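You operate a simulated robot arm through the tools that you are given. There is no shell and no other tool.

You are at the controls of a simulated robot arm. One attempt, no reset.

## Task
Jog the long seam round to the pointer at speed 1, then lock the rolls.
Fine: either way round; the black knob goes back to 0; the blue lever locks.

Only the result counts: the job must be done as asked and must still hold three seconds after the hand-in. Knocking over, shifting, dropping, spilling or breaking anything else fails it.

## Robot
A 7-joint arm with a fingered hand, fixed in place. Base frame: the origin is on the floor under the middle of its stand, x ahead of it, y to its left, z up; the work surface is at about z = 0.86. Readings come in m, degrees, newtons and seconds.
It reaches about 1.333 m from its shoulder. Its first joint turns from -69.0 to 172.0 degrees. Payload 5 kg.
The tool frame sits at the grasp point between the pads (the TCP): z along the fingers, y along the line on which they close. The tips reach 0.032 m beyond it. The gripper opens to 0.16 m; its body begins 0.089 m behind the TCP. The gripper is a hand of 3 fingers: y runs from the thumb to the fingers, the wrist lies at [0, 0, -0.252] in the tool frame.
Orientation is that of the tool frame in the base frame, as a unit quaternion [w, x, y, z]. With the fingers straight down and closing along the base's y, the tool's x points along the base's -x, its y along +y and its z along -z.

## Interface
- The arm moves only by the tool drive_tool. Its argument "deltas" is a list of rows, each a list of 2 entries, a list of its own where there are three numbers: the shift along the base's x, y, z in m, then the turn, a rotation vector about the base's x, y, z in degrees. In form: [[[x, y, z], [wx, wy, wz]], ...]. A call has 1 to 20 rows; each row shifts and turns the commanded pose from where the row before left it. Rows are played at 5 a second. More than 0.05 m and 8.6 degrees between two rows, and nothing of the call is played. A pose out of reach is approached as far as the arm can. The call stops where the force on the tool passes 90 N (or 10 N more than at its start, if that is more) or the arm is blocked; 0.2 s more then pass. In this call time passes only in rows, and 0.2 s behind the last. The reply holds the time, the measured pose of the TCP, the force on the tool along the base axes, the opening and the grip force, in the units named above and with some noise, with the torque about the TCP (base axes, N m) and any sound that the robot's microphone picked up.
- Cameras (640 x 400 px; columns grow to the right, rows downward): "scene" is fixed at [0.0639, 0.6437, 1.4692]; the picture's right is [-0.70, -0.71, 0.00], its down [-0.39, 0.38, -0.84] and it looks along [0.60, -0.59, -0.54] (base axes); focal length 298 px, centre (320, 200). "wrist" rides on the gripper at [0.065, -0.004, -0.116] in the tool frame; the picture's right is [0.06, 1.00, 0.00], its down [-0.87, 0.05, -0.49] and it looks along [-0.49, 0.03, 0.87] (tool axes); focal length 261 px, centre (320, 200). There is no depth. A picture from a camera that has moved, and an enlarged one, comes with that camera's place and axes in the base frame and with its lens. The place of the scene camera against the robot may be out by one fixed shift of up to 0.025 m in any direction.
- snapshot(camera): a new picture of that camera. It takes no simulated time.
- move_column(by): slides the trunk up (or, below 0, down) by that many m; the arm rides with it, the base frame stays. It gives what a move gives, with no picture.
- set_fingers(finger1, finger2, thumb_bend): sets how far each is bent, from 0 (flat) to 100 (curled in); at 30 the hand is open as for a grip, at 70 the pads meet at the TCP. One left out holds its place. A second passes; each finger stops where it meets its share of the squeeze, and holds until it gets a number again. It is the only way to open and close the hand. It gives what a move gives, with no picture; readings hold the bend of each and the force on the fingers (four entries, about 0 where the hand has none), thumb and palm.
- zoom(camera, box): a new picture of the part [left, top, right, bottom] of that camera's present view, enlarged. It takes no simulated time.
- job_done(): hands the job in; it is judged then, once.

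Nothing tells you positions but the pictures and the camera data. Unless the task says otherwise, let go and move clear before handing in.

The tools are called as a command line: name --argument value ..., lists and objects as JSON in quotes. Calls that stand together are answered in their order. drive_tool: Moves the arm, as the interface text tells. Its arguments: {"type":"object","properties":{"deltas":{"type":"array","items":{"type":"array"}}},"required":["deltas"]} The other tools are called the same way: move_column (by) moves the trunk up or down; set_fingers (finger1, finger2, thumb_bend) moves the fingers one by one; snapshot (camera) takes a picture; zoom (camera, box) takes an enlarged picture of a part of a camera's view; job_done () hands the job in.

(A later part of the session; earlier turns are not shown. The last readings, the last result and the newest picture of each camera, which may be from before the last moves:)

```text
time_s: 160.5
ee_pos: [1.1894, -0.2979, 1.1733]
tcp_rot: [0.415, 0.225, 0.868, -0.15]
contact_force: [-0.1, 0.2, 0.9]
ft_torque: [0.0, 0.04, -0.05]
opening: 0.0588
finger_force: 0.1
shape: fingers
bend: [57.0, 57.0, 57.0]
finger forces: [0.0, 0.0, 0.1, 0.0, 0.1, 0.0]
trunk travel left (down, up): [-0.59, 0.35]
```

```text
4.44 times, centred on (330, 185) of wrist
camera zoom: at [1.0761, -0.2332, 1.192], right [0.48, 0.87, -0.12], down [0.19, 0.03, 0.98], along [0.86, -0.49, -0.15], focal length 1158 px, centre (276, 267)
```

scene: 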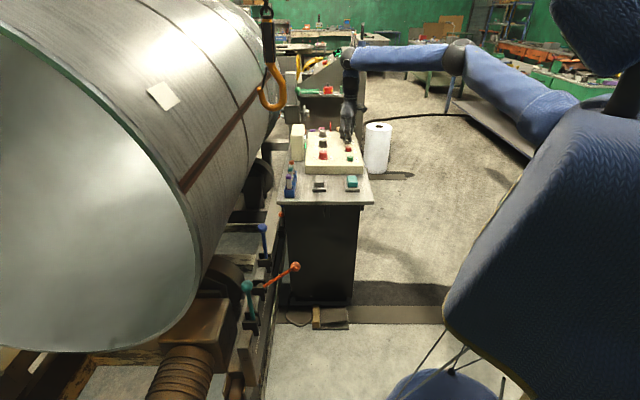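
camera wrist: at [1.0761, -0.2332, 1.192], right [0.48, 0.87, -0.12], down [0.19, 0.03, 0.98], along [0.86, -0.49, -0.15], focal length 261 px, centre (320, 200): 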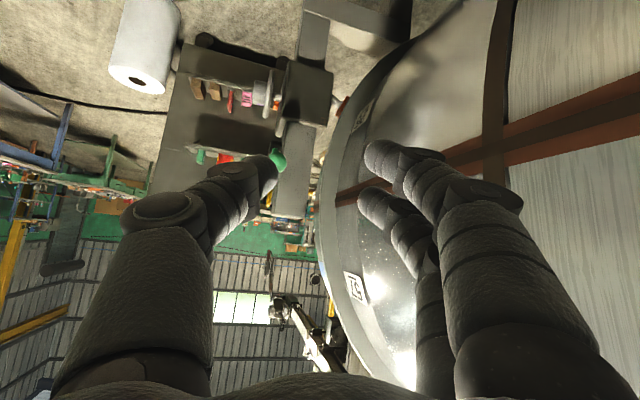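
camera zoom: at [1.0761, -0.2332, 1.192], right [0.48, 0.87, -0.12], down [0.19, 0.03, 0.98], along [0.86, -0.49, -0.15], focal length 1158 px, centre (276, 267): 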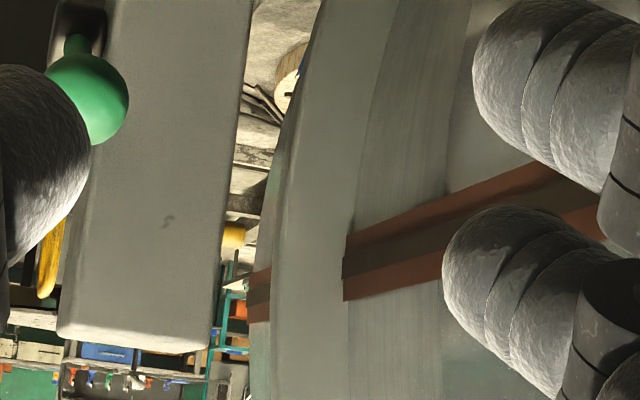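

Very clear now: the pointer tip and the seam on the outer ring are in the same view. The weld bead must drop by about 28 mm (about 3.8°) to be level with the pointer, i.e. about 1 s of jog. I'm going back to JOG for one short timed press.

drive_tool --deltas '[[[-0.045, -0.018, 0.0], [0, 0, 0]], [[-0.045, -0.018, 0.0], [0, 0, 0]], [[-0.045, -0.018, 0.0], [0, 0, 0]], [[-0.0116, -0.0096, 0], [1.041, 5.87, 4.837]], [[-0.0116, -0.0096, 0], [1.041, 5.87, 4.837]], [[-0.0116, -0.0096, 0], [1.041, 5.87, 4.837]], [[-0.0116, -0.0096, 0], [1.041, 5.87, 4.837]], [[-0.0116, -0.0096, 0], [1.041, 5.87, 4.837]], [[-0.0116, -0.0096, 0], [1.041, 5.87, 4.837]], [[-0.0116, -0.0096, 0], [1.041, 5.87, 4.837]], [[-0.0116, -0.0096, 0], [1.041, 5.87, 4.837]], [[-0.0116, -0.0096, 0], [1.041, 5.87, 4.837]]]'

set_fingers --finger1 70 --finger2 70 --thumb_bend 70

drive_tool --deltas '[[[0, 0, -0.045], [0, 0, 0]], [[0, 0, -0.045], [0, 0, 0]], [[0, 0, -0.045], [0, 0, 0]], [[0, 0, -0.045], [0, 0, 0]], [[0, 0, -0.02], [0, 0, 0]], [[0, 0, -0.013], [0, 0, 0]]]'

```text
time_s: 163.1
ee_pos: [0.9513, -0.4395, 1.1766]
tcp_rot: [0.001, -0.158, 0.987, -0.004]
contact_force: [0.1, 0.0, -0.2]
ft_torque: [-0.02, 0.03, -0.01]
opening: 0.0588
finger_force: 0.0
shape: fingers
bend: [57.0, 57.0, 57.0]
finger forces: [0.1, 0.1, 0.1, 0.1, 0.0, 0.0]
trunk travel left (down, up): [-0.59, 0.35]
```

```text
time_s: 164.1
ee_pos: [0.9511, -0.4409, 1.1768]
tcp_rot: [0.002, -0.158, 0.987, -0.004]
contact_force: [0.1, 0.6, -1.2]
ft_torque: [-0.02, 0.01, 0.0]
opening: 0.0126
finger_force: 0.1
shape: fingers
bend: [70.0, 70.0, 70.0]
finger forces: [0.0, 0.1, 0.1, 0.0, 0.0, 0.0]
trunk travel left (down, up): [-0.59, 0.35]
```

```text
time_s: 165.5
ee_pos: [0.9512, -0.4401, 0.9623]
tcp_rot: [0.002, -0.159, 0.987, -0.004]
contact_force: [-0.1, -0.6, -0.5]
ft_torque: [0.0, 0.05, 0.02]
opening: 0.0125
finger_force: 0.0
shape: fingers
bend: [70.0, 70.0, 70.0]
finger forces: [0.0, 0.0, 0.1, 0.1, 0.0, 0.1]
trunk travel left (down, up): [-0.59, 0.35]
```

drive_tool --deltas '[[[0, 0, -0.008], [0, 0, 0]], [[0, 0, -0.0055], [0, 0, 0]], [[0, 0, 0], [0, 0, 0]], [[0, 0, 0], [0, 0, 0]], [[0, 0, 0], [0, 0, 0]], [[0, 0, 0], [0, 0, 0]], [[0, 0, 0.014], [0, 0, 0]], [[0, 0, 0.02], [0, 0, 0]]]'

zoom --camera "scene" --box '[150, 150, 270, 270]'

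```text
time_s: 167.3
ee_pos: [0.9499, -0.4393, 0.9839]
tcp_rot: [0.003, -0.158, 0.987, -0.004]
contact_force: [-0.2, 0.4, -0.3]
ft_torque: [-0.02, -0.01, -0.01]
opening: 0.0124
finger_force: 0.1
shape: fingers
bend: [70.0, 70.0, 70.0]
finger forces: [0.1, 0.0, 0.0, 0.1, 0.0, 0.0]
trunk travel left (down, up): [-0.59, 0.35]
heard: click
```

```text
3.33 times, centred on (210, 210) of scene
camera zoom: at [0.0639, 0.6437, 1.4692], right [-0.7, -0.71, 0.0], down [-0.39, 0.38, -0.84], along [0.6, -0.59, -0.54], focal length 993 px, centre (687, 167)
```

zoom: 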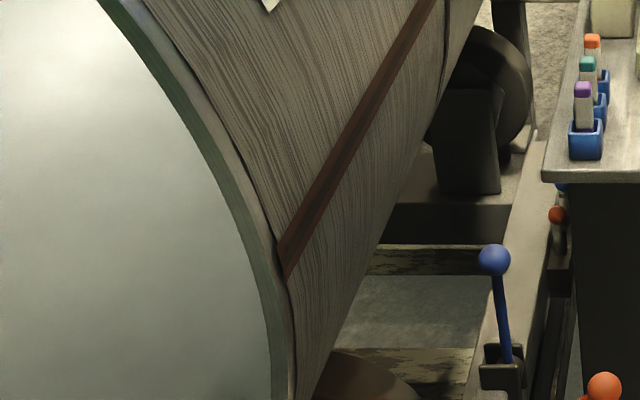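

It clicked and the seam moved about the right amount. I'll check at the pointer again.

drive_tool --deltas '[[[0, 0, 0.045], [0, 0, 0]], [[0, 0, 0.05], [0, 0, 0]], [[0, 0, 0.05], [0, 0, 0]], [[0, 0, 0.045], [0, 0, 0]]]'

set_fingers --finger1 58 --finger2 58 --thumb_bend 58

drive_tool --deltas '[[[0.0116, 0.0096, 0], [-1.041, -5.87, -4.837]], [[0.0116, 0.0096, 0], [-1.041, -5.87, -4.837]], [[0.0116, 0.0096, 0], [-1.041, -5.87, -4.837]], [[0.0116, 0.0096, 0], [-1.041, -5.87, -4.837]], [[0.0116, 0.0096, 0], [-1.041, -5.87, -4.837]], [[0.0116, 0.0096, 0], [-1.041, -5.87, -4.837]], [[0.0116, 0.0096, 0], [-1.041, -5.87, -4.837]], [[0.0116, 0.0096, 0], [-1.041, -5.87, -4.837]], [[0.0116, 0.0096, 0], [-1.041, -5.87, -4.837]], [[0.045, 0.018, 0.0], [0, 0, 0]], [[0.045, 0.018, 0.0], [0, 0, 0]], [[0.045, 0.018, 0.0], [0, 0, 0]]]'

zoom --camera "wrist" --box '[290, 165, 350, 215]'

zoom --camera "wrist" --box '[280, 140, 380, 230]'

```text
time_s: 168.3
ee_pos: [0.9506, -0.4344, 1.1769]
tcp_rot: [0.003, -0.157, 0.988, -0.004]
contact_force: [-0.2, -0.6, -0.1]
ft_torque: [-0.01, 0.02, -0.01]
opening: 0.0123
finger_force: 0.0
shape: fingers
bend: [70.0, 70.0, 70.0]
finger forces: [0.1, 0.0, 0.0, 0.1, 0.0, 0.1]
trunk travel left (down, up): [-0.59, 0.35]
```

```text
time_s: 169.3
ee_pos: [0.9512, -0.4363, 1.1739]
tcp_rot: [0.003, -0.158, 0.987, -0.004]
contact_force: [0.3, 0.9, -0.5]
ft_torque: [-0.02, 0.01, 0.03]
opening: 0.0586
finger_force: 0.1
shape: fingers
bend: [57.0, 57.0, 57.0]
finger forces: [0.0, 0.0, 0.1, 0.0, 0.0, 0.1]
trunk travel left (down, up): [-0.59, 0.35]
```

```text
time_s: 171.9
ee_pos: [1.1901, -0.2995, 1.1726]
tcp_rot: [0.416, 0.225, 0.869, -0.149]
contact_force: [0.6, 0.4, 0.4]
ft_torque: [0.0, -0.02, -0.06]
opening: 0.0587
finger_force: 0.0
shape: fingers
bend: [57.0, 57.0, 57.0]
finger forces: [0.0, 0.0, 0.1, 0.0, 0.0, 0.1]
trunk travel left (down, up): [-0.59, 0.35]
```

```text
8.00 times, centred on (320, 190) of wrist
camera zoom: at [1.0771, -0.2347, 1.1917], right [0.48, 0.87, -0.12], down [0.19, 0.03, 0.98], along [0.86, -0.49, -0.15], focal length 2085 px, centre (320, 280)
```

zoom: 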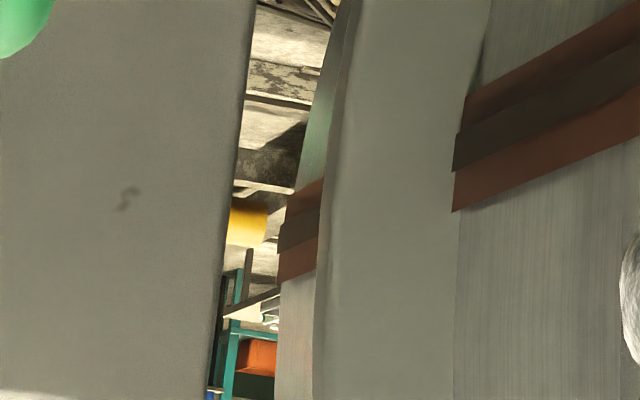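

```text
4.44 times, centred on (330, 185) of wrist
camera zoom: at [1.0771, -0.2347, 1.1917], right [0.48, 0.87, -0.12], down [0.19, 0.03, 0.98], along [0.86, -0.49, -0.15], focal length 1158 px, centre (276, 267)
```

zoom: 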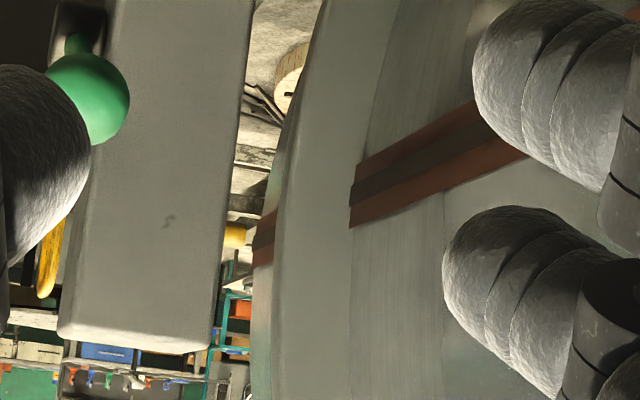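

The weld bead now lines up with the yellow pointer. I'll zoom to the maximum to judge the residual.

zoom --camera "wrist" --box '[300, 172, 330, 192]'

```text
16.00 times, centred on (315, 182) of wrist
camera zoom: at [1.0771, -0.2347, 1.1917], right [0.48, 0.87, -0.12], down [0.19, 0.03, 0.98], along [0.86, -0.49, -0.15], focal length 4170 px, centre (400, 488)
```

zoom: 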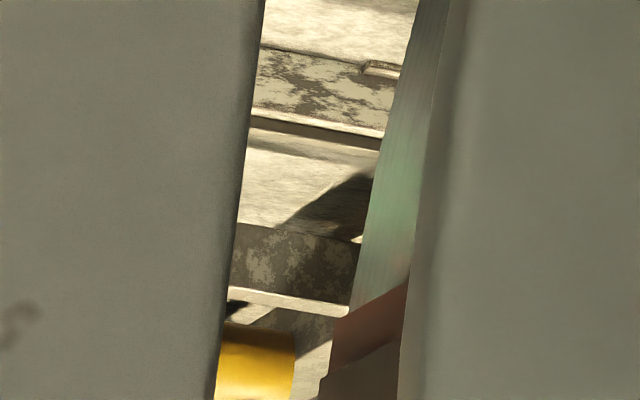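

zoom --camera "wrist" --box '[300, 182, 330, 206]'

```text
16.00 times, centred on (315, 194) of wrist
camera zoom: at [1.0771, -0.2347, 1.1917], right [0.48, 0.87, -0.12], down [0.19, 0.03, 0.98], along [0.86, -0.49, -0.15], focal length 4170 px, centre (400, 296)
```

zoom: 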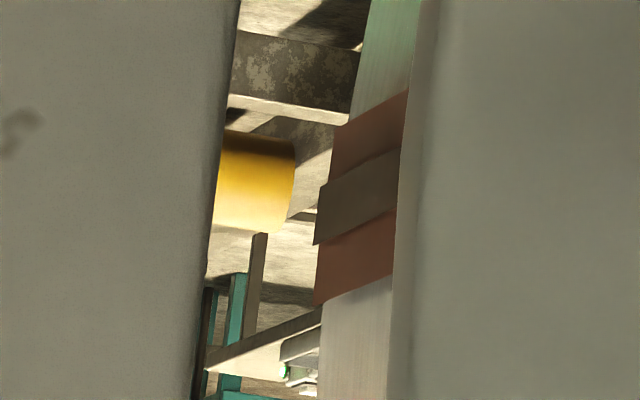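

Residual is within roughly 0.3°: the weld bead's middle sits right in front of the pointer. Next step is putting the black knob back to 0; I'll go above it in the yaw where I left it.

drive_tool --deltas '[[[-0.045, -0.018, 0.0], [0, 0, 0]], [[-0.045, -0.018, 0.0], [0, 0, 0]], [[-0.045, -0.018, 0.0], [0, 0, 0]], [[-0.00572, 0.00317, -0.005], [1.041, 5.87, 4.837]], [[-0.00572, 0.00317, -0.005], [1.041, 5.87, 4.837]], [[-0.00572, 0.00317, -0.005], [1.041, 5.87, 4.837]], [[-0.00572, 0.00317, -0.005], [1.041, 5.87, 4.837]], [[-0.00572, 0.00317, -0.005], [1.041, 5.87, 4.837]], [[-0.00572, 0.00317, -0.005], [1.041, 5.87, 4.837]], [[-0.00572, 0.00317, -0.005], [1.041, 5.87, 4.837]], [[-0.00572, 0.00317, -0.005], [1.041, 5.87, 4.837]], [[-0.00572, 0.00317, -0.005], [1.041, 5.87, 4.837]]]'

set_fingers --finger1 52 --finger2 52 --thumb_bend 52

snapshot --camera "wrist"

```text
time_s: 174.5
ee_pos: [1.0043, -0.3235, 1.1298]
tcp_rot: [0.002, -0.158, 0.987, -0.003]
contact_force: [0.4, 0.7, -0.2]
ft_torque: [-0.03, 0.03, 0.01]
opening: 0.0586
finger_force: 0.1
shape: fingers
bend: [57.0, 57.0, 57.0]
finger forces: [0.1, 0.1, 0.0, 0.0, 0.0, 0.0]
trunk travel left (down, up): [-0.59, 0.35]
```

```text
time_s: 175.5
ee_pos: [1.0045, -0.3245, 1.13]
tcp_rot: [0.003, -0.159, 0.987, -0.004]
contact_force: [-0.2, 0.7, 0.7]
ft_torque: [0.04, 0.02, -0.05]
opening: 0.0787
finger_force: 0.1
shape: fingers
bend: [52.0, 52.0, 52.0]
finger forces: [0.0, 0.0, 0.0, 0.0, 0.0, 0.0]
trunk travel left (down, up): [-0.59, 0.35]
```

```text
taken
camera wrist: at [0.9424, -0.3478, 1.2438], right [-0.37, 0.93, -0.01], down [0.81, 0.33, 0.49], along [0.46, 0.18, -0.87], focal length 261 px, centre (320, 200)
```

wrist: 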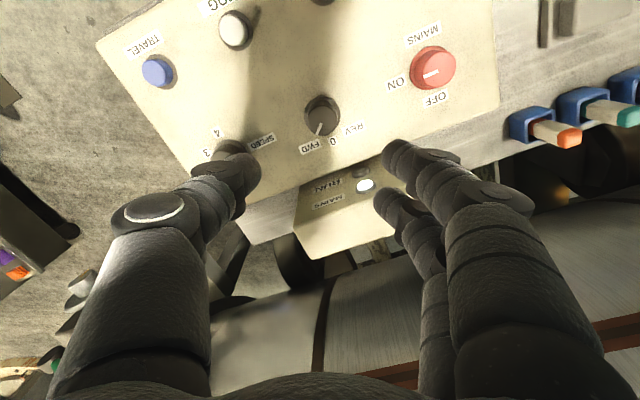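

I'm above the black knob (still at FWD), with fingers open around it. Descending now.

drive_tool --deltas '[[[-0.001, 0, -0.045], [0, 0, 0]], [[0, 0, -0.045], [0, 0, 0]], [[0, 0, -0.045], [0, 0, 0]], [[0, 0, -0.03], [0, 0, 0]], [[0, 0, -0.015], [0, 0, 0]]]'

snapshot --camera "wrist"

```text
time_s: 176.7
ee_pos: [1.0022, -0.3281, 0.9487]
tcp_rot: [0.002, -0.159, 0.987, -0.004]
contact_force: [-0.7, 0.0, -0.3]
ft_torque: [0.0, -0.01, 0.04]
opening: 0.0784
finger_force: 0.1
shape: fingers
bend: [52.0, 52.0, 52.0]
finger forces: [0.0, 0.0, 0.0, 0.0, 0.0, 0.0]
trunk travel left (down, up): [-0.59, 0.35]
```

```text
taken
camera wrist: at [0.9405, -0.3509, 1.0632], right [-0.37, 0.93, -0.01], down [0.81, 0.33, 0.49], along [0.46, 0.18, -0.87], focal length 261 px, centre (320, 200)
```

wrist: 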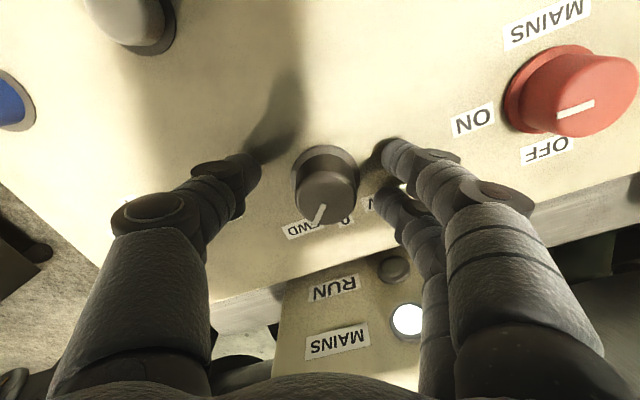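

drive_tool --deltas '[[[0.001, 0.003, 0.0], [0, 0, 0]]]'

set_fingers --finger1 74 --finger2 74 --thumb_bend 74

drive_tool --deltas '[[[0, 0, 0], [0, 0, 7.5]], [[0, 0, 0], [0, 0, 7.5]], [[0, 0, 0], [0, 0, 7.5]], [[0, 0, 0], [0, 0, 7.5]], [[0, 0, 0], [0, 0, 7.5]], [[0, 0, 0], [0, 0, 7.5]]]'

snapshot --camera "wrist"

zoom --camera "scene" --box '[290, 100, 360, 160]'

```text
time_s: 177.1
ee_pos: [1.0026, -0.3226, 0.9493]
tcp_rot: [0.002, -0.159, 0.987, -0.004]
contact_force: [-0.3, 0.3, -0.1]
ft_torque: [0.01, 0.02, -0.02]
opening: 0.0787
finger_force: 0.2
shape: fingers
bend: [52.0, 52.0, 52.0]
finger forces: [0.1, 0.0, 0.1, 0.1, 0.1, 0.1]
trunk travel left (down, up): [-0.59, 0.35]
```

```text
time_s: 178.1
ee_pos: [1.0034, -0.3232, 0.9482]
tcp_rot: [0.001, -0.159, 0.987, -0.005]
contact_force: [-5.0, -2.0, -8.7]
ft_torque: [-0.06, 0.06, 0.07]
opening: 0.0304
finger_force: 21.0
shape: fingers
bend: [70.0, 64.0, 66.0]
finger forces: [10.0, 11.5, 0.1, 0.0, 20.1, 0.1]
trunk travel left (down, up): [-0.59, 0.35]
```

```text
time_s: 179.5
ee_pos: [1.0044, -0.3241, 0.9481]
tcp_rot: [0.004, -0.525, 0.851, -0.001]
contact_force: [2.2, -22.0, -7.3]
ft_torque: [-0.55, -0.15, -0.08]
opening: 0.0308
finger_force: 21.2
shape: fingers
bend: [71.0, 65.0, 66.0]
finger forces: [10.5, 7.1, 0.0, 0.0, 25.8, 0.0]
trunk travel left (down, up): [-0.59, 0.35]
```

```text
taken
camera wrist: at [0.977, -0.3853, 1.0624], right [-0.92, 0.39, -0.01], down [0.34, 0.8, 0.49], along [0.2, 0.45, -0.87], focal length 261 px, centre (320, 200)
```

wrist: 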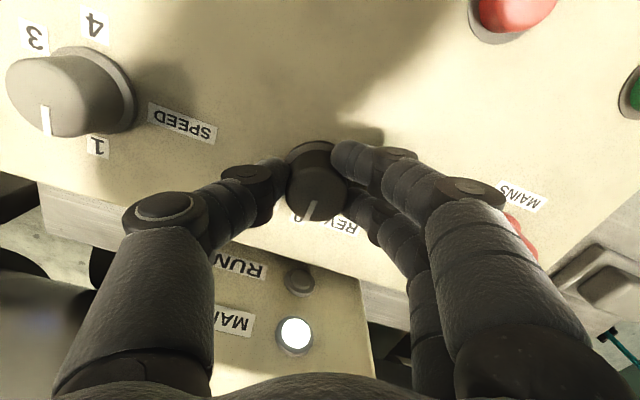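

```text
6.67 times, centred on (325, 130) of scene
camera zoom: at [0.0639, 0.6437, 1.4692], right [-0.7, -0.71, 0.0], down [-0.39, 0.38, -0.84], along [0.6, -0.59, -0.54], focal length 1986 px, centre (287, 667)
```

zoom: 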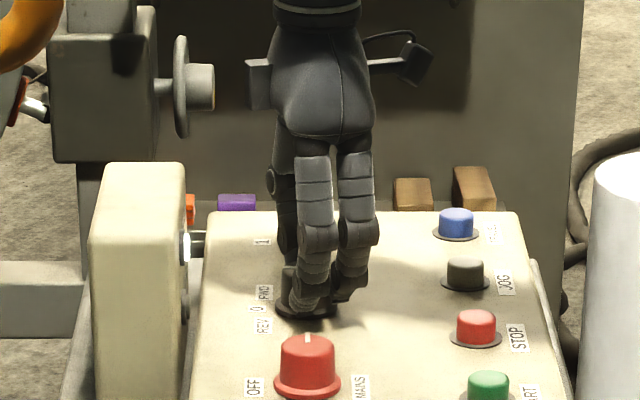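

The mark looks just as it did at 0 before. I'll release, lift and check.

set_fingers --finger1 52 --finger2 52 --thumb_bend 52

drive_tool --deltas '[[[0, 0, 0.03], [0, 0, 0]], [[0, 0, 0.04], [0, 0, 0]], [[0, 0, 0.045], [0, 0, 0]], [[0, 0, 0.045], [0, 0, 0]]]'

zoom --camera "scene" --box '[305, 125, 365, 165]'

zoom --camera "wrist" --box '[220, 60, 420, 190]'

```text
time_s: 180.5
ee_pos: [1.0036, -0.3216, 0.9491]
tcp_rot: [0.003, -0.524, 0.852, -0.003]
contact_force: [0.4, -0.7, 0.5]
ft_torque: [0.02, 0.0, 0.0]
opening: 0.0785
finger_force: 0.0
shape: fingers
bend: [52.0, 52.0, 52.0]
finger forces: [0.0, 0.0, 0.1, 0.0, 0.0, 0.0]
trunk travel left (down, up): [-0.59, 0.35]
```

```text
time_s: 181.5
ee_pos: [1.0041, -0.3214, 1.109]
tcp_rot: [0.004, -0.523, 0.852, -0.003]
contact_force: [0.0, 0.6, -0.7]
ft_torque: [-0.02, -0.02, 0.01]
opening: 0.0785
finger_force: 0.0
shape: fingers
bend: [52.0, 52.0, 52.0]
finger forces: [0.0, 0.0, 0.1, 0.1, 0.0, 0.0]
trunk travel left (down, up): [-0.59, 0.35]
```

```text
10.00 times, centred on (335, 145) of scene
camera zoom: at [0.0639, 0.6437, 1.4692], right [-0.7, -0.71, 0.0], down [-0.39, 0.38, -0.84], along [0.6, -0.59, -0.54], focal length 2979 px, centre (170, 750)
```

zoom: 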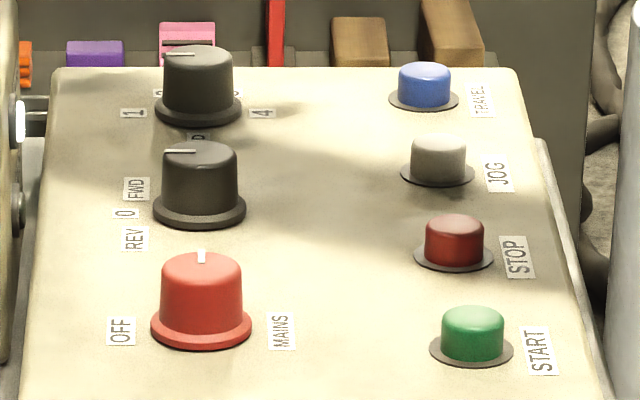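

```text
3.08 times, centred on (320, 125) of wrist
camera zoom: at [0.9768, -0.3825, 1.2235], right [-0.92, 0.4, -0.01], down [0.34, 0.8, 0.49], along [0.2, 0.45, -0.87], focal length 802 px, centre (320, 431)
```

zoom: 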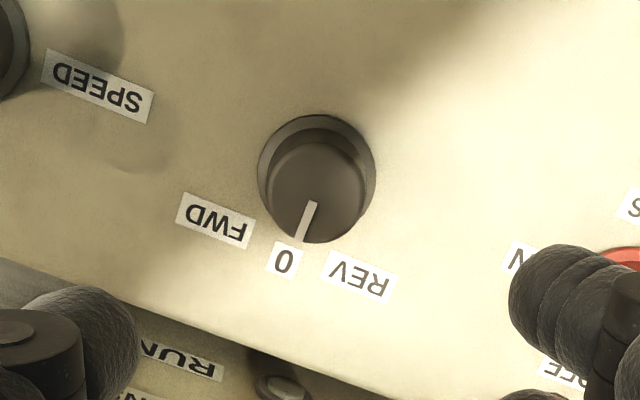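

The black knob is back at 0. Now the blue ROLLS lever, whose ball I put at about (0.776, 0.205, 0.83); the crane hook hangs just above its path (bottom at about (0.74, 0.15, 1.21)), so I'll come in low, pointing towards the tank, and look at it closely first.

drive_tool --deltas '[[[-0.0337, 0.0226, 0.003], [0, 0, -1.5]], [[-0.0337, 0.0226, 0], [0, 0, -1.5]], [[-0.0337, 0.0226, 0], [0, 0, -1.5]], [[-0.0337, 0.0226, 0], [0, 0, -1.5]], [[-0.0337, 0.0226, 0], [0, 0, -1.5]], [[-0.0337, 0.0226, 0], [0, 0, -1.5]], [[-0.0337, 0.0226, 0], [0, 0, -1.5]], [[-0.0337, 0.0226, 0], [0, 0, -1.5]], [[-0.0337, 0.0226, 0], [0, 0, -1.5]], [[-0.0337, 0.0226, 0], [0, 0, -1.5]], [[-0.0337, 0.0226, 0], [0, 0, -1.5]], [[-0.0337, 0.0226, 0], [0, 0, -1.5]]]'

snapshot --camera "wrist"

snapshot --camera "scene"

```text
time_s: 184.1
ee_pos: [0.5978, -0.0486, 1.113]
tcp_rot: [0.003, -0.383, 0.924, -0.004]
contact_force: [0.2, 0.0, 0.1]
ft_torque: [-0.02, -0.03, -0.02]
opening: 0.0786
finger_force: 0.0
shape: fingers
bend: [52.0, 52.0, 52.0]
finger forces: [0.0, 0.0, 0.1, 0.1, 0.0, 0.0]
trunk travel left (down, up): [-0.59, 0.35]
```

```text
taken
camera wrist: at [0.5541, -0.0976, 1.2272], right [-0.75, 0.66, -0.01], down [0.57, 0.66, 0.49], along [0.33, 0.37, -0.87], focal length 261 px, centre (320, 200)
```

wrist: 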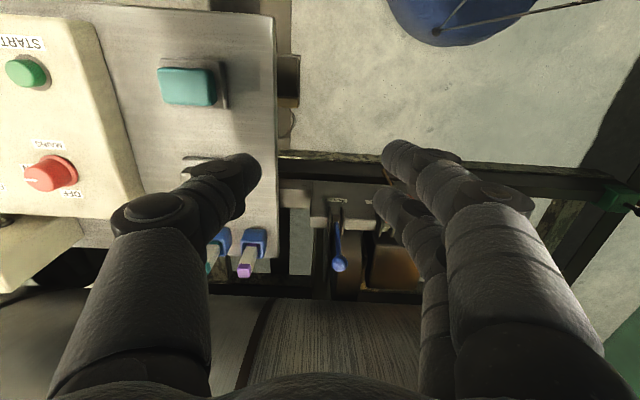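

```text
taken
```

scene: 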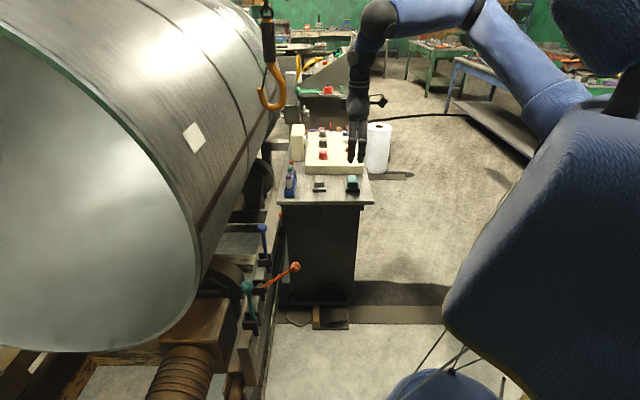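

zoom --camera "wrist" --box '[270, 150, 430, 300]'

zoom --camera "scene" --box '[240, 210, 310, 280]'

```text
2.67 times, centred on (350, 225) of wrist
camera zoom: at [0.5541, -0.0976, 1.2272], right [-0.75, 0.66, -0.01], down [0.57, 0.66, 0.49], along [0.33, 0.37, -0.87], focal length 695 px, centre (240, 133)
```

zoom: 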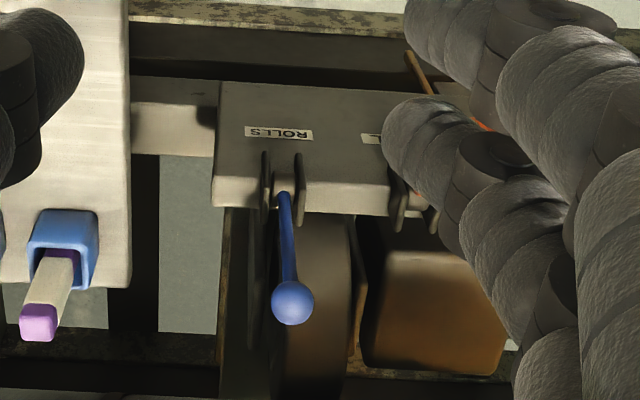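

```text
5.71 times, centred on (275, 245) of scene
camera zoom: at [0.0639, 0.6437, 1.4692], right [-0.7, -0.71, 0.0], down [-0.39, 0.38, -0.84], along [0.6, -0.59, -0.54], focal length 1702 px, centre (577, -57)
```

zoom: 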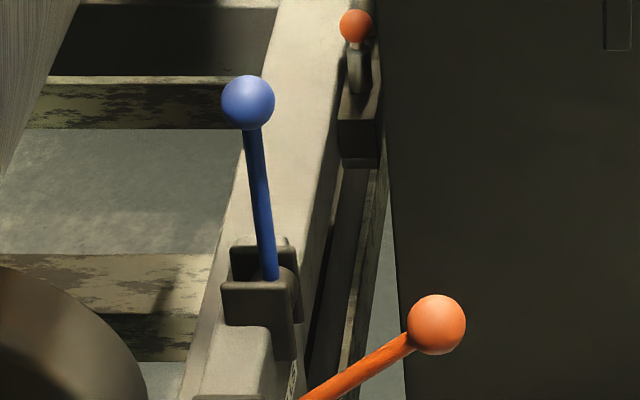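

The ball is at about (0.772, 0.208, 0.829) with the pivot straight below at z 0.682, so the lever is upright and swings in the plane towards or away from the tank. I'll tilt the hand to point at the tank and move to a staging point behind and above the ball.

drive_tool --deltas '[[[0.0, 0.01, -0.01], [5.557, -5.557, 0]], [[0.0, 0.01, -0.02], [5.557, -5.557, 0]], [[0.005, 0.02, -0.025], [5.557, -5.557, 0]], [[0.01, 0.025, -0.025], [5.557, -5.557, 0]], [[0.018, 0.028, -0.025], [5.557, -5.557, 0]], [[0.02, 0.03, -0.025], [5.557, -5.557, 0]], [[0.02, 0.033, -0.025], [5.557, -5.557, 0]]]'

snapshot --camera "wrist"

snapshot --camera "scene"

```text
time_s: 185.7
ee_pos: [0.6736, 0.1041, 0.9583]
tcp_rot: [0.431, -0.338, 0.818, 0.174]
contact_force: [-0.2, 0.1, 1.1]
ft_torque: [-0.02, 0.07, 0.02]
opening: 0.0788
finger_force: 0.1
shape: fingers
bend: [52.0, 52.0, 52.0]
finger forces: [0.1, 0.1, 0.0, 0.1, 0.0, 0.1]
trunk travel left (down, up): [-0.59, 0.35]
```

```text
taken
camera wrist: at [0.5816, 0.0079, 0.9688], right [-0.73, 0.69, -0.06], down [0.02, 0.11, 0.99], along [0.69, 0.72, -0.09], focal length 261 px, centre (320, 200)
```

wrist: 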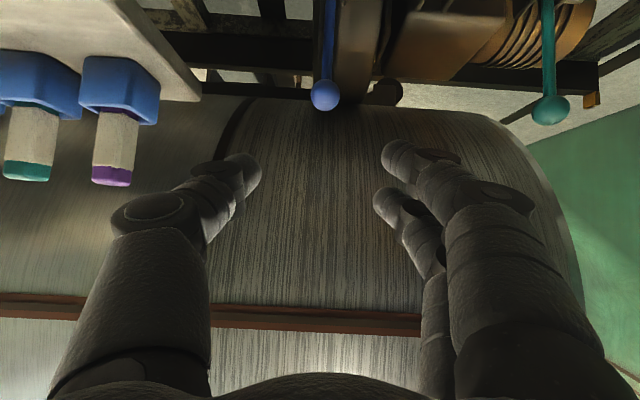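

```text
taken
```

scene: 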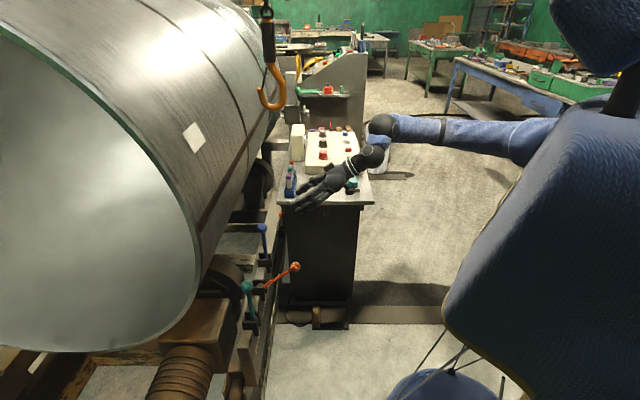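

The ball is in view, straight ahead and a bit below. I'll approach so the thumb and fingers straddle it, stopping short to check.

drive_tool --deltas '[[[0.0185, 0.019, -0.028], [0, 0, 0]], [[0.0185, 0.019, -0.028], [0, 0, 0]], [[0.0185, 0.019, -0.028], [0, 0, 0]], [[0.0185, 0.019, -0.025], [0, 0, 0]]]'

snapshot --camera "wrist"

zoom --camera "scene" --box '[230, 160, 350, 280]'

```text
time_s: 186.7
ee_pos: [0.7457, 0.1826, 0.8473]
tcp_rot: [0.43, -0.337, 0.819, 0.173]
contact_force: [-0.5, 0.2, 0.0]
ft_torque: [0.0, 0.01, 0.01]
opening: 0.0788
finger_force: 0.0
shape: fingers
bend: [52.0, 52.0, 52.0]
finger forces: [0.0, 0.0, 0.0, 0.0, 0.0, 0.0]
trunk travel left (down, up): [-0.59, 0.35]
```

```text
taken
camera wrist: at [0.6536, 0.0859, 0.8584], right [-0.73, 0.68, -0.06], down [0.02, 0.11, 0.99], along [0.69, 0.72, -0.09], focal length 261 px, centre (320, 200)
```

wrist: 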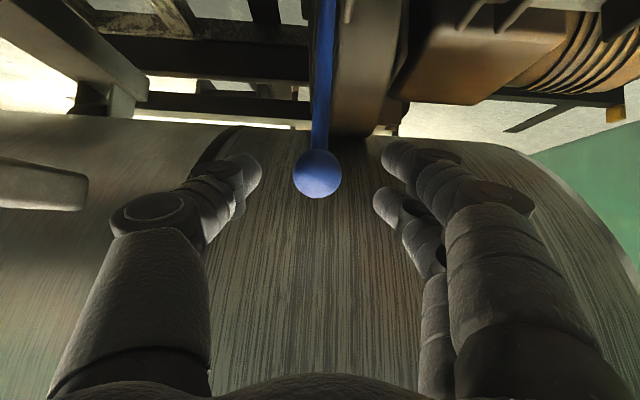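

```text
3.33 times, centred on (290, 220) of scene
camera zoom: at [0.0639, 0.6437, 1.4692], right [-0.7, -0.71, 0.0], down [-0.39, 0.38, -0.84], along [0.6, -0.59, -0.54], focal length 993 px, centre (420, 133)
```

zoom: 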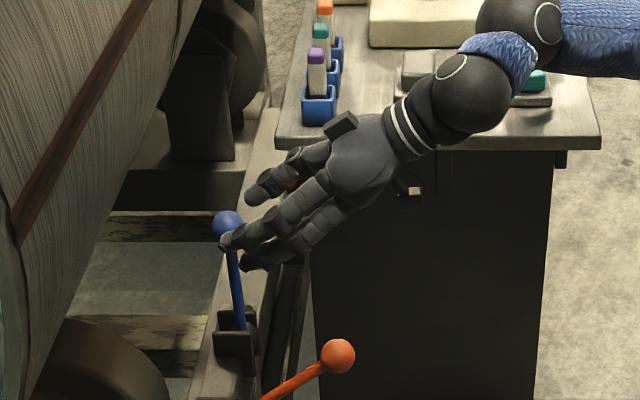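

The alignment is good: the ball is between thumb and fingers. I'll do the last 4 cm and then close on it.

drive_tool --deltas '[[[0.014, 0.0128, -0.0105], [0, 0, 0]], [[0.014, 0.0128, -0.0105], [0, 0, 0]]]'

snapshot --camera "wrist"

```text
time_s: 187.3
ee_pos: [0.774, 0.2072, 0.8252]
tcp_rot: [0.43, -0.338, 0.819, 0.172]
contact_force: [0.2, 1.0, 0.4]
ft_torque: [-0.03, 0.0, -0.02]
opening: 0.0788
finger_force: 0.0
shape: fingers
bend: [52.0, 52.0, 52.0]
finger forces: [0.0, 0.1, 0.1, 0.1, 0.0, 0.1]
trunk travel left (down, up): [-0.59, 0.35]
```

```text
taken
camera wrist: at [0.6826, 0.1105, 0.8369], right [-0.73, 0.68, -0.06], down [0.02, 0.11, 0.99], along [0.69, 0.72, -0.09], focal length 261 px, centre (320, 200)
```

wrist: 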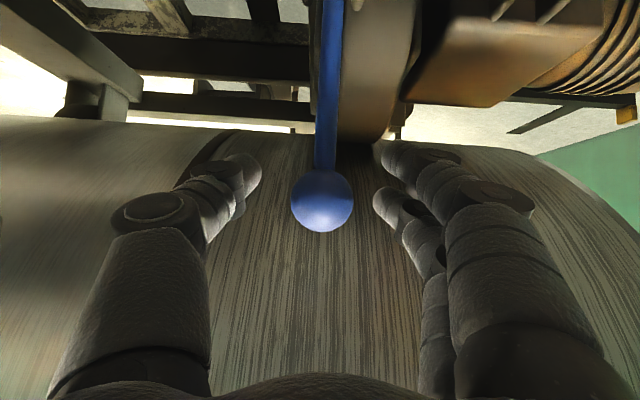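

The ball is exactly at the grasp point. I'm closing the hand on it.

set_fingers --finger1 72 --finger2 72 --thumb_bend 72

snapshot --camera "wrist"

zoom --camera "scene" --box '[230, 190, 310, 270]'

```text
time_s: 188.3
ee_pos: [0.7734, 0.2064, 0.8262]
tcp_rot: [0.43, -0.338, 0.819, 0.173]
contact_force: [2.6, -2.5, -4.1]
ft_torque: [-0.01, 0.06, -0.1]
opening: 0.0224
finger_force: 10.7
shape: fingers
bend: [70.0, 70.0, 68.0]
finger forces: [5.2, 4.5, 0.1, 0.0, 12.0, 0.0]
trunk travel left (down, up): [-0.59, 0.35]
```

```text
taken
camera wrist: at [0.6825, 0.1105, 0.8366], right [-0.73, 0.68, -0.06], down [0.02, 0.11, 0.99], along [0.69, 0.72, -0.09], focal length 261 px, centre (320, 200)
```

wrist: 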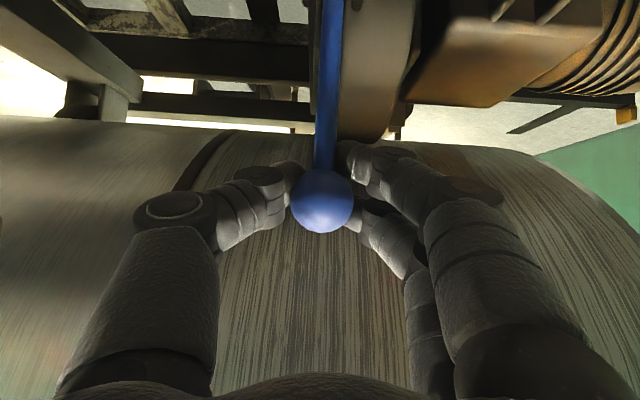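

```text
5.00 times, centred on (270, 230) of scene
camera zoom: at [0.0639, 0.6437, 1.4692], right [-0.7, -0.71, 0.0], down [-0.39, 0.38, -0.84], along [0.6, -0.59, -0.54], focal length 1489 px, centre (570, 50)
```

zoom: 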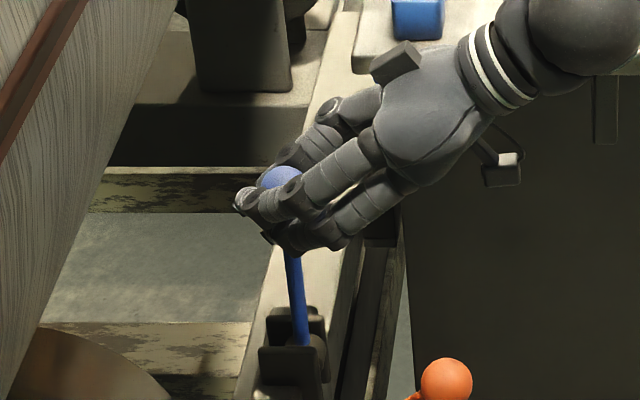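

The grip on the ball is good. I'll pull along the lever's arc away from the tank, the first 16° gently, reading the force.

drive_tool --deltas '[[[-0.0072, -0.0072, -0.0004], [0, 0, 0]], [[-0.0073, -0.0073, -0.001], [0, 0, 0]], [[-0.0141, -0.0141, -0.0043], [0, 0, 0]]]'

zoom --camera "scene" --box '[230, 190, 310, 270]'

```text
time_s: 189.1
ee_pos: [0.7456, 0.1787, 0.8201]
tcp_rot: [0.43, -0.339, 0.819, 0.174]
contact_force: [2.7, -1.0, -2.0]
ft_torque: [0.11, 0.02, -0.1]
opening: 0.0222
finger_force: 8.8
shape: fingers
bend: [69.0, 71.0, 69.0]
finger forces: [5.7, 2.3, 0.0, 0.1, 9.2, 0.0]
trunk travel left (down, up): [-0.59, 0.35]
```

```text
5.00 times, centred on (270, 230) of scene
camera zoom: at [0.0639, 0.6437, 1.4692], right [-0.7, -0.71, 0.0], down [-0.39, 0.38, -0.84], along [0.6, -0.59, -0.54], focal length 1489 px, centre (570, 50)
```

zoom: 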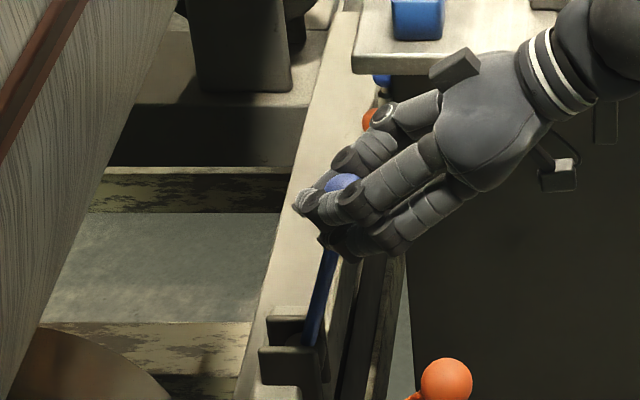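

The lever follows easily. Continuing along the arc.

drive_tool --deltas '[[[-0.0136, -0.0136, -0.007], [0, 0, 0]], [[-0.0128, -0.0128, -0.0096], [0, 0, 0]], [[-0.0117, -0.0117, -0.0121], [0, 0, 0]]]'

zoom --camera "scene" --box '[230, 190, 310, 270]'

snapshot --camera "wrist"

```text
time_s: 189.9
ee_pos: [0.7085, 0.1418, 0.7943]
tcp_rot: [0.43, -0.34, 0.818, 0.175]
contact_force: [1.2, -0.4, -1.0]
ft_torque: [0.02, 0.01, 0.03]
opening: 0.0067
finger_force: 0.1
shape: fingers
bend: [72.0, 72.0, 72.0]
finger forces: [0.1, 0.0, 0.1, 0.0, 0.1, 0.1]
trunk travel left (down, up): [-0.59, 0.35]
```

```text
5.00 times, centred on (270, 230) of scene
camera zoom: at [0.0639, 0.6437, 1.4692], right [-0.7, -0.71, 0.0], down [-0.39, 0.38, -0.84], along [0.6, -0.59, -0.54], focal length 1489 px, centre (570, 50)
```

zoom: 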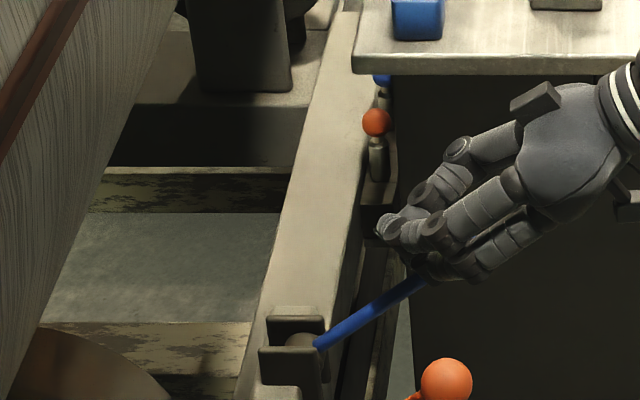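

```text
taken
camera wrist: at [0.6174, 0.0449, 0.8043], right [-0.73, 0.68, -0.06], down [0.02, 0.11, 0.99], along [0.69, 0.72, -0.09], focal length 261 px, centre (320, 200)
```

wrist: 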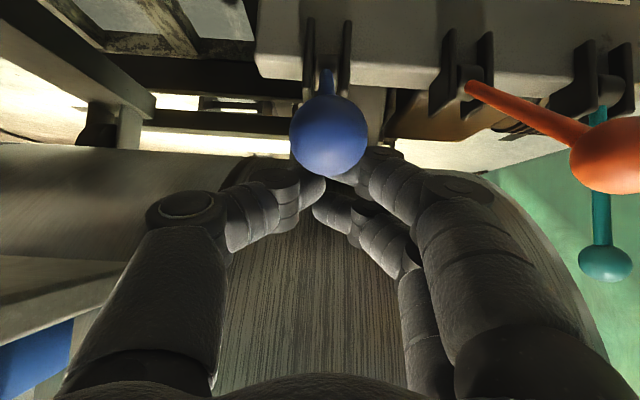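

The lever went over centre and dropped out of my grip by itself into the thrown position, at about 55°, the same angle as the orange lever. I'll move the hand up and back, clear of everything, and check it.

drive_tool --deltas '[[[0, 0, 0.025], [0, 0, 0]], [[-0.005, -0.005, 0.03], [0, 0, 0]], [[-0.015, -0.015, 0.03], [0, 0, 0]], [[-0.02, -0.02, 0.03], [0, 0, 0]], [[-0.025, -0.025, 0.025], [0, 0, 0]], [[-0.025, -0.025, 0.02], [0, 0, 0]]]'

snapshot --camera "wrist"

zoom --camera "scene" --box '[230, 190, 320, 310]'

snapshot --camera "scene"

```text
time_s: 191.3
ee_pos: [0.6149, 0.0518, 0.9528]
tcp_rot: [0.43, -0.338, 0.819, 0.174]
contact_force: [0.4, 0.6, -0.3]
ft_torque: [0.01, 0.02, -0.01]
opening: 0.0066
finger_force: 0.0
shape: fingers
bend: [72.0, 72.0, 72.0]
finger forces: [0.0, 0.1, 0.1, 0.0, 0.0, 0.0]
trunk travel left (down, up): [-0.59, 0.35]
```

```text
taken
camera wrist: at [0.5247, -0.0443, 0.9645], right [-0.73, 0.68, -0.06], down [0.02, 0.11, 0.99], along [0.69, 0.72, -0.09], focal length 261 px, centre (320, 200)
```

wrist: 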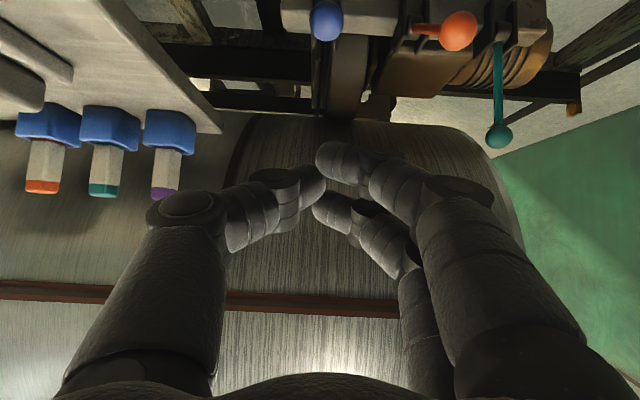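

```text
3.33 times, centred on (275, 250) of scene
camera zoom: at [0.0639, 0.6437, 1.4692], right [-0.7, -0.71, 0.0], down [-0.39, 0.38, -0.84], along [0.6, -0.59, -0.54], focal length 993 px, centre (470, 33)
```

zoom: 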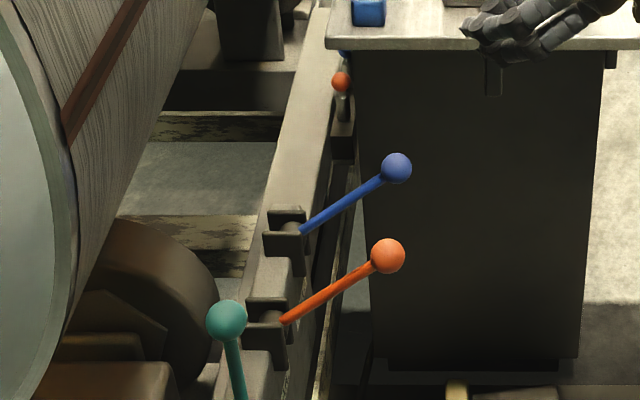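

```text
taken
```

scene: 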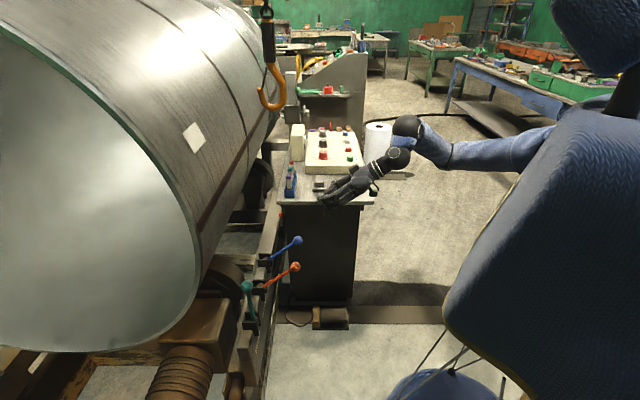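

The blue lever is now thrown, parallel to the orange one, and everything else looks undisturbed. I'll back the hand off further and compare the seam position with the picture taken before locking.

drive_tool --deltas '[[[-0.02, -0.025, 0.03], [0, 0, 0]], [[-0.02, -0.025, 0.03], [0, 0, 0]], [[-0.02, -0.025, 0.03], [0, 0, 0]], [[-0.02, -0.025, 0.03], [0, 0, 0]], [[-0.02, -0.025, 0.03], [0, 0, 0]]]'

zoom --camera "scene" --box '[150, 150, 270, 270]'

zoom --camera "scene" --box '[280, 110, 380, 200]'

```text
time_s: 192.5
ee_pos: [0.6015, 0.0331, 0.9737]
tcp_rot: [0.43, -0.338, 0.819, 0.173]
contact_force: [0.2, -0.2, -0.9]
ft_torque: [-0.01, 0.04, -0.03]
opening: 0.0064
finger_force: 0.2
shape: fingers
bend: [72.0, 72.0, 72.0]
finger forces: [0.0, 0.0, 0.0, 0.1, 0.1, 0.0]
out of reach, approached as far as the arm can: row 1, 2, 3, 4, 5
trunk travel left (down, up): [-0.59, 0.35]
```

```text
3.33 times, centred on (210, 210) of scene
camera zoom: at [0.0639, 0.6437, 1.4692], right [-0.7, -0.71, 0.0], down [-0.39, 0.38, -0.84], along [0.6, -0.59, -0.54], focal length 993 px, centre (687, 167)
```

zoom: 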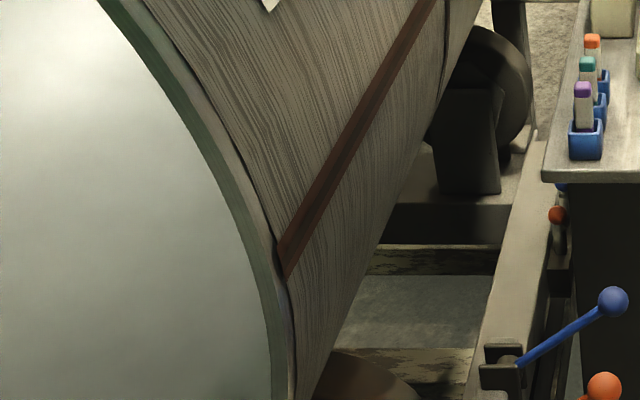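

```text
4.44 times, centred on (330, 155) of scene
camera zoom: at [0.0639, 0.6437, 1.4692], right [-0.7, -0.71, 0.0], down [-0.39, 0.38, -0.84], along [0.6, -0.59, -0.54], focal length 1324 px, centre (276, 400)
```

zoom: 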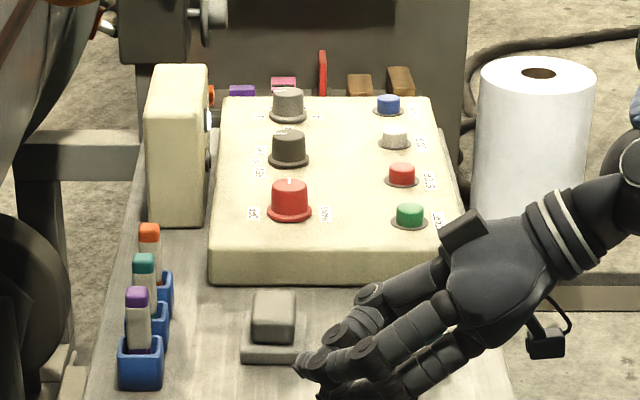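

The seam is exactly where it was before locking, and the desk is undisturbed. That retreat was limited by the folded arm, so I'll untilt the hand while rising, the reverse of my approach, to get clear.

drive_tool --deltas '[[[0, -0.01, 0.02], [-5.557, 5.557, 0]], [[0, -0.012, 0.02], [-5.557, 5.557, 0]], [[0, -0.012, 0.02], [-5.557, 5.557, 0]], [[0, -0.012, 0.02], [-5.557, 5.557, 0]], [[0, -0.012, 0.02], [-5.557, 5.557, 0]], [[0, -0.012, 0.02], [-5.557, 5.557, 0]], [[0, -0.012, 0.02], [-5.557, 5.557, 0]]]'

snapshot --camera "wrist"

snapshot --camera "scene"

```text
time_s: 194.1
ee_pos: [0.6048, -0.0491, 1.1142]
tcp_rot: [0.003, -0.384, 0.923, -0.004]
contact_force: [0.5, 0.3, 0.3]
ft_torque: [0.0, 0.02, -0.01]
opening: 0.0067
finger_force: 0.0
shape: fingers
bend: [72.0, 72.0, 72.0]
finger forces: [0.1, 0.0, 0.0, 0.0, 0.1, 0.1]
trunk travel left (down, up): [-0.59, 0.35]
```

```text
taken
camera wrist: at [0.5602, -0.098, 1.2293], right [-0.75, 0.66, -0.01], down [0.57, 0.66, 0.49], along [0.33, 0.36, -0.87], focal length 261 px, centre (320, 200)
```

wrist: 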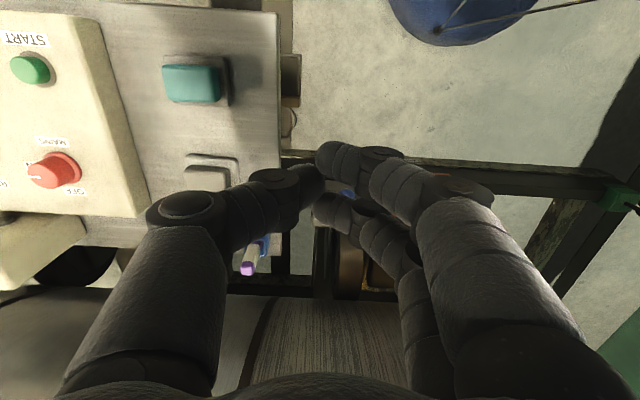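

```text
taken
```

scene: 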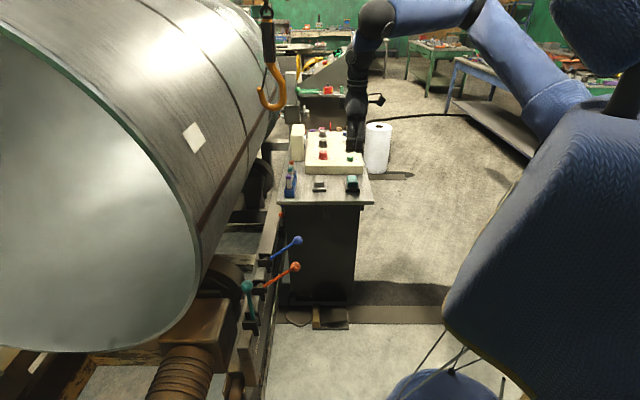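

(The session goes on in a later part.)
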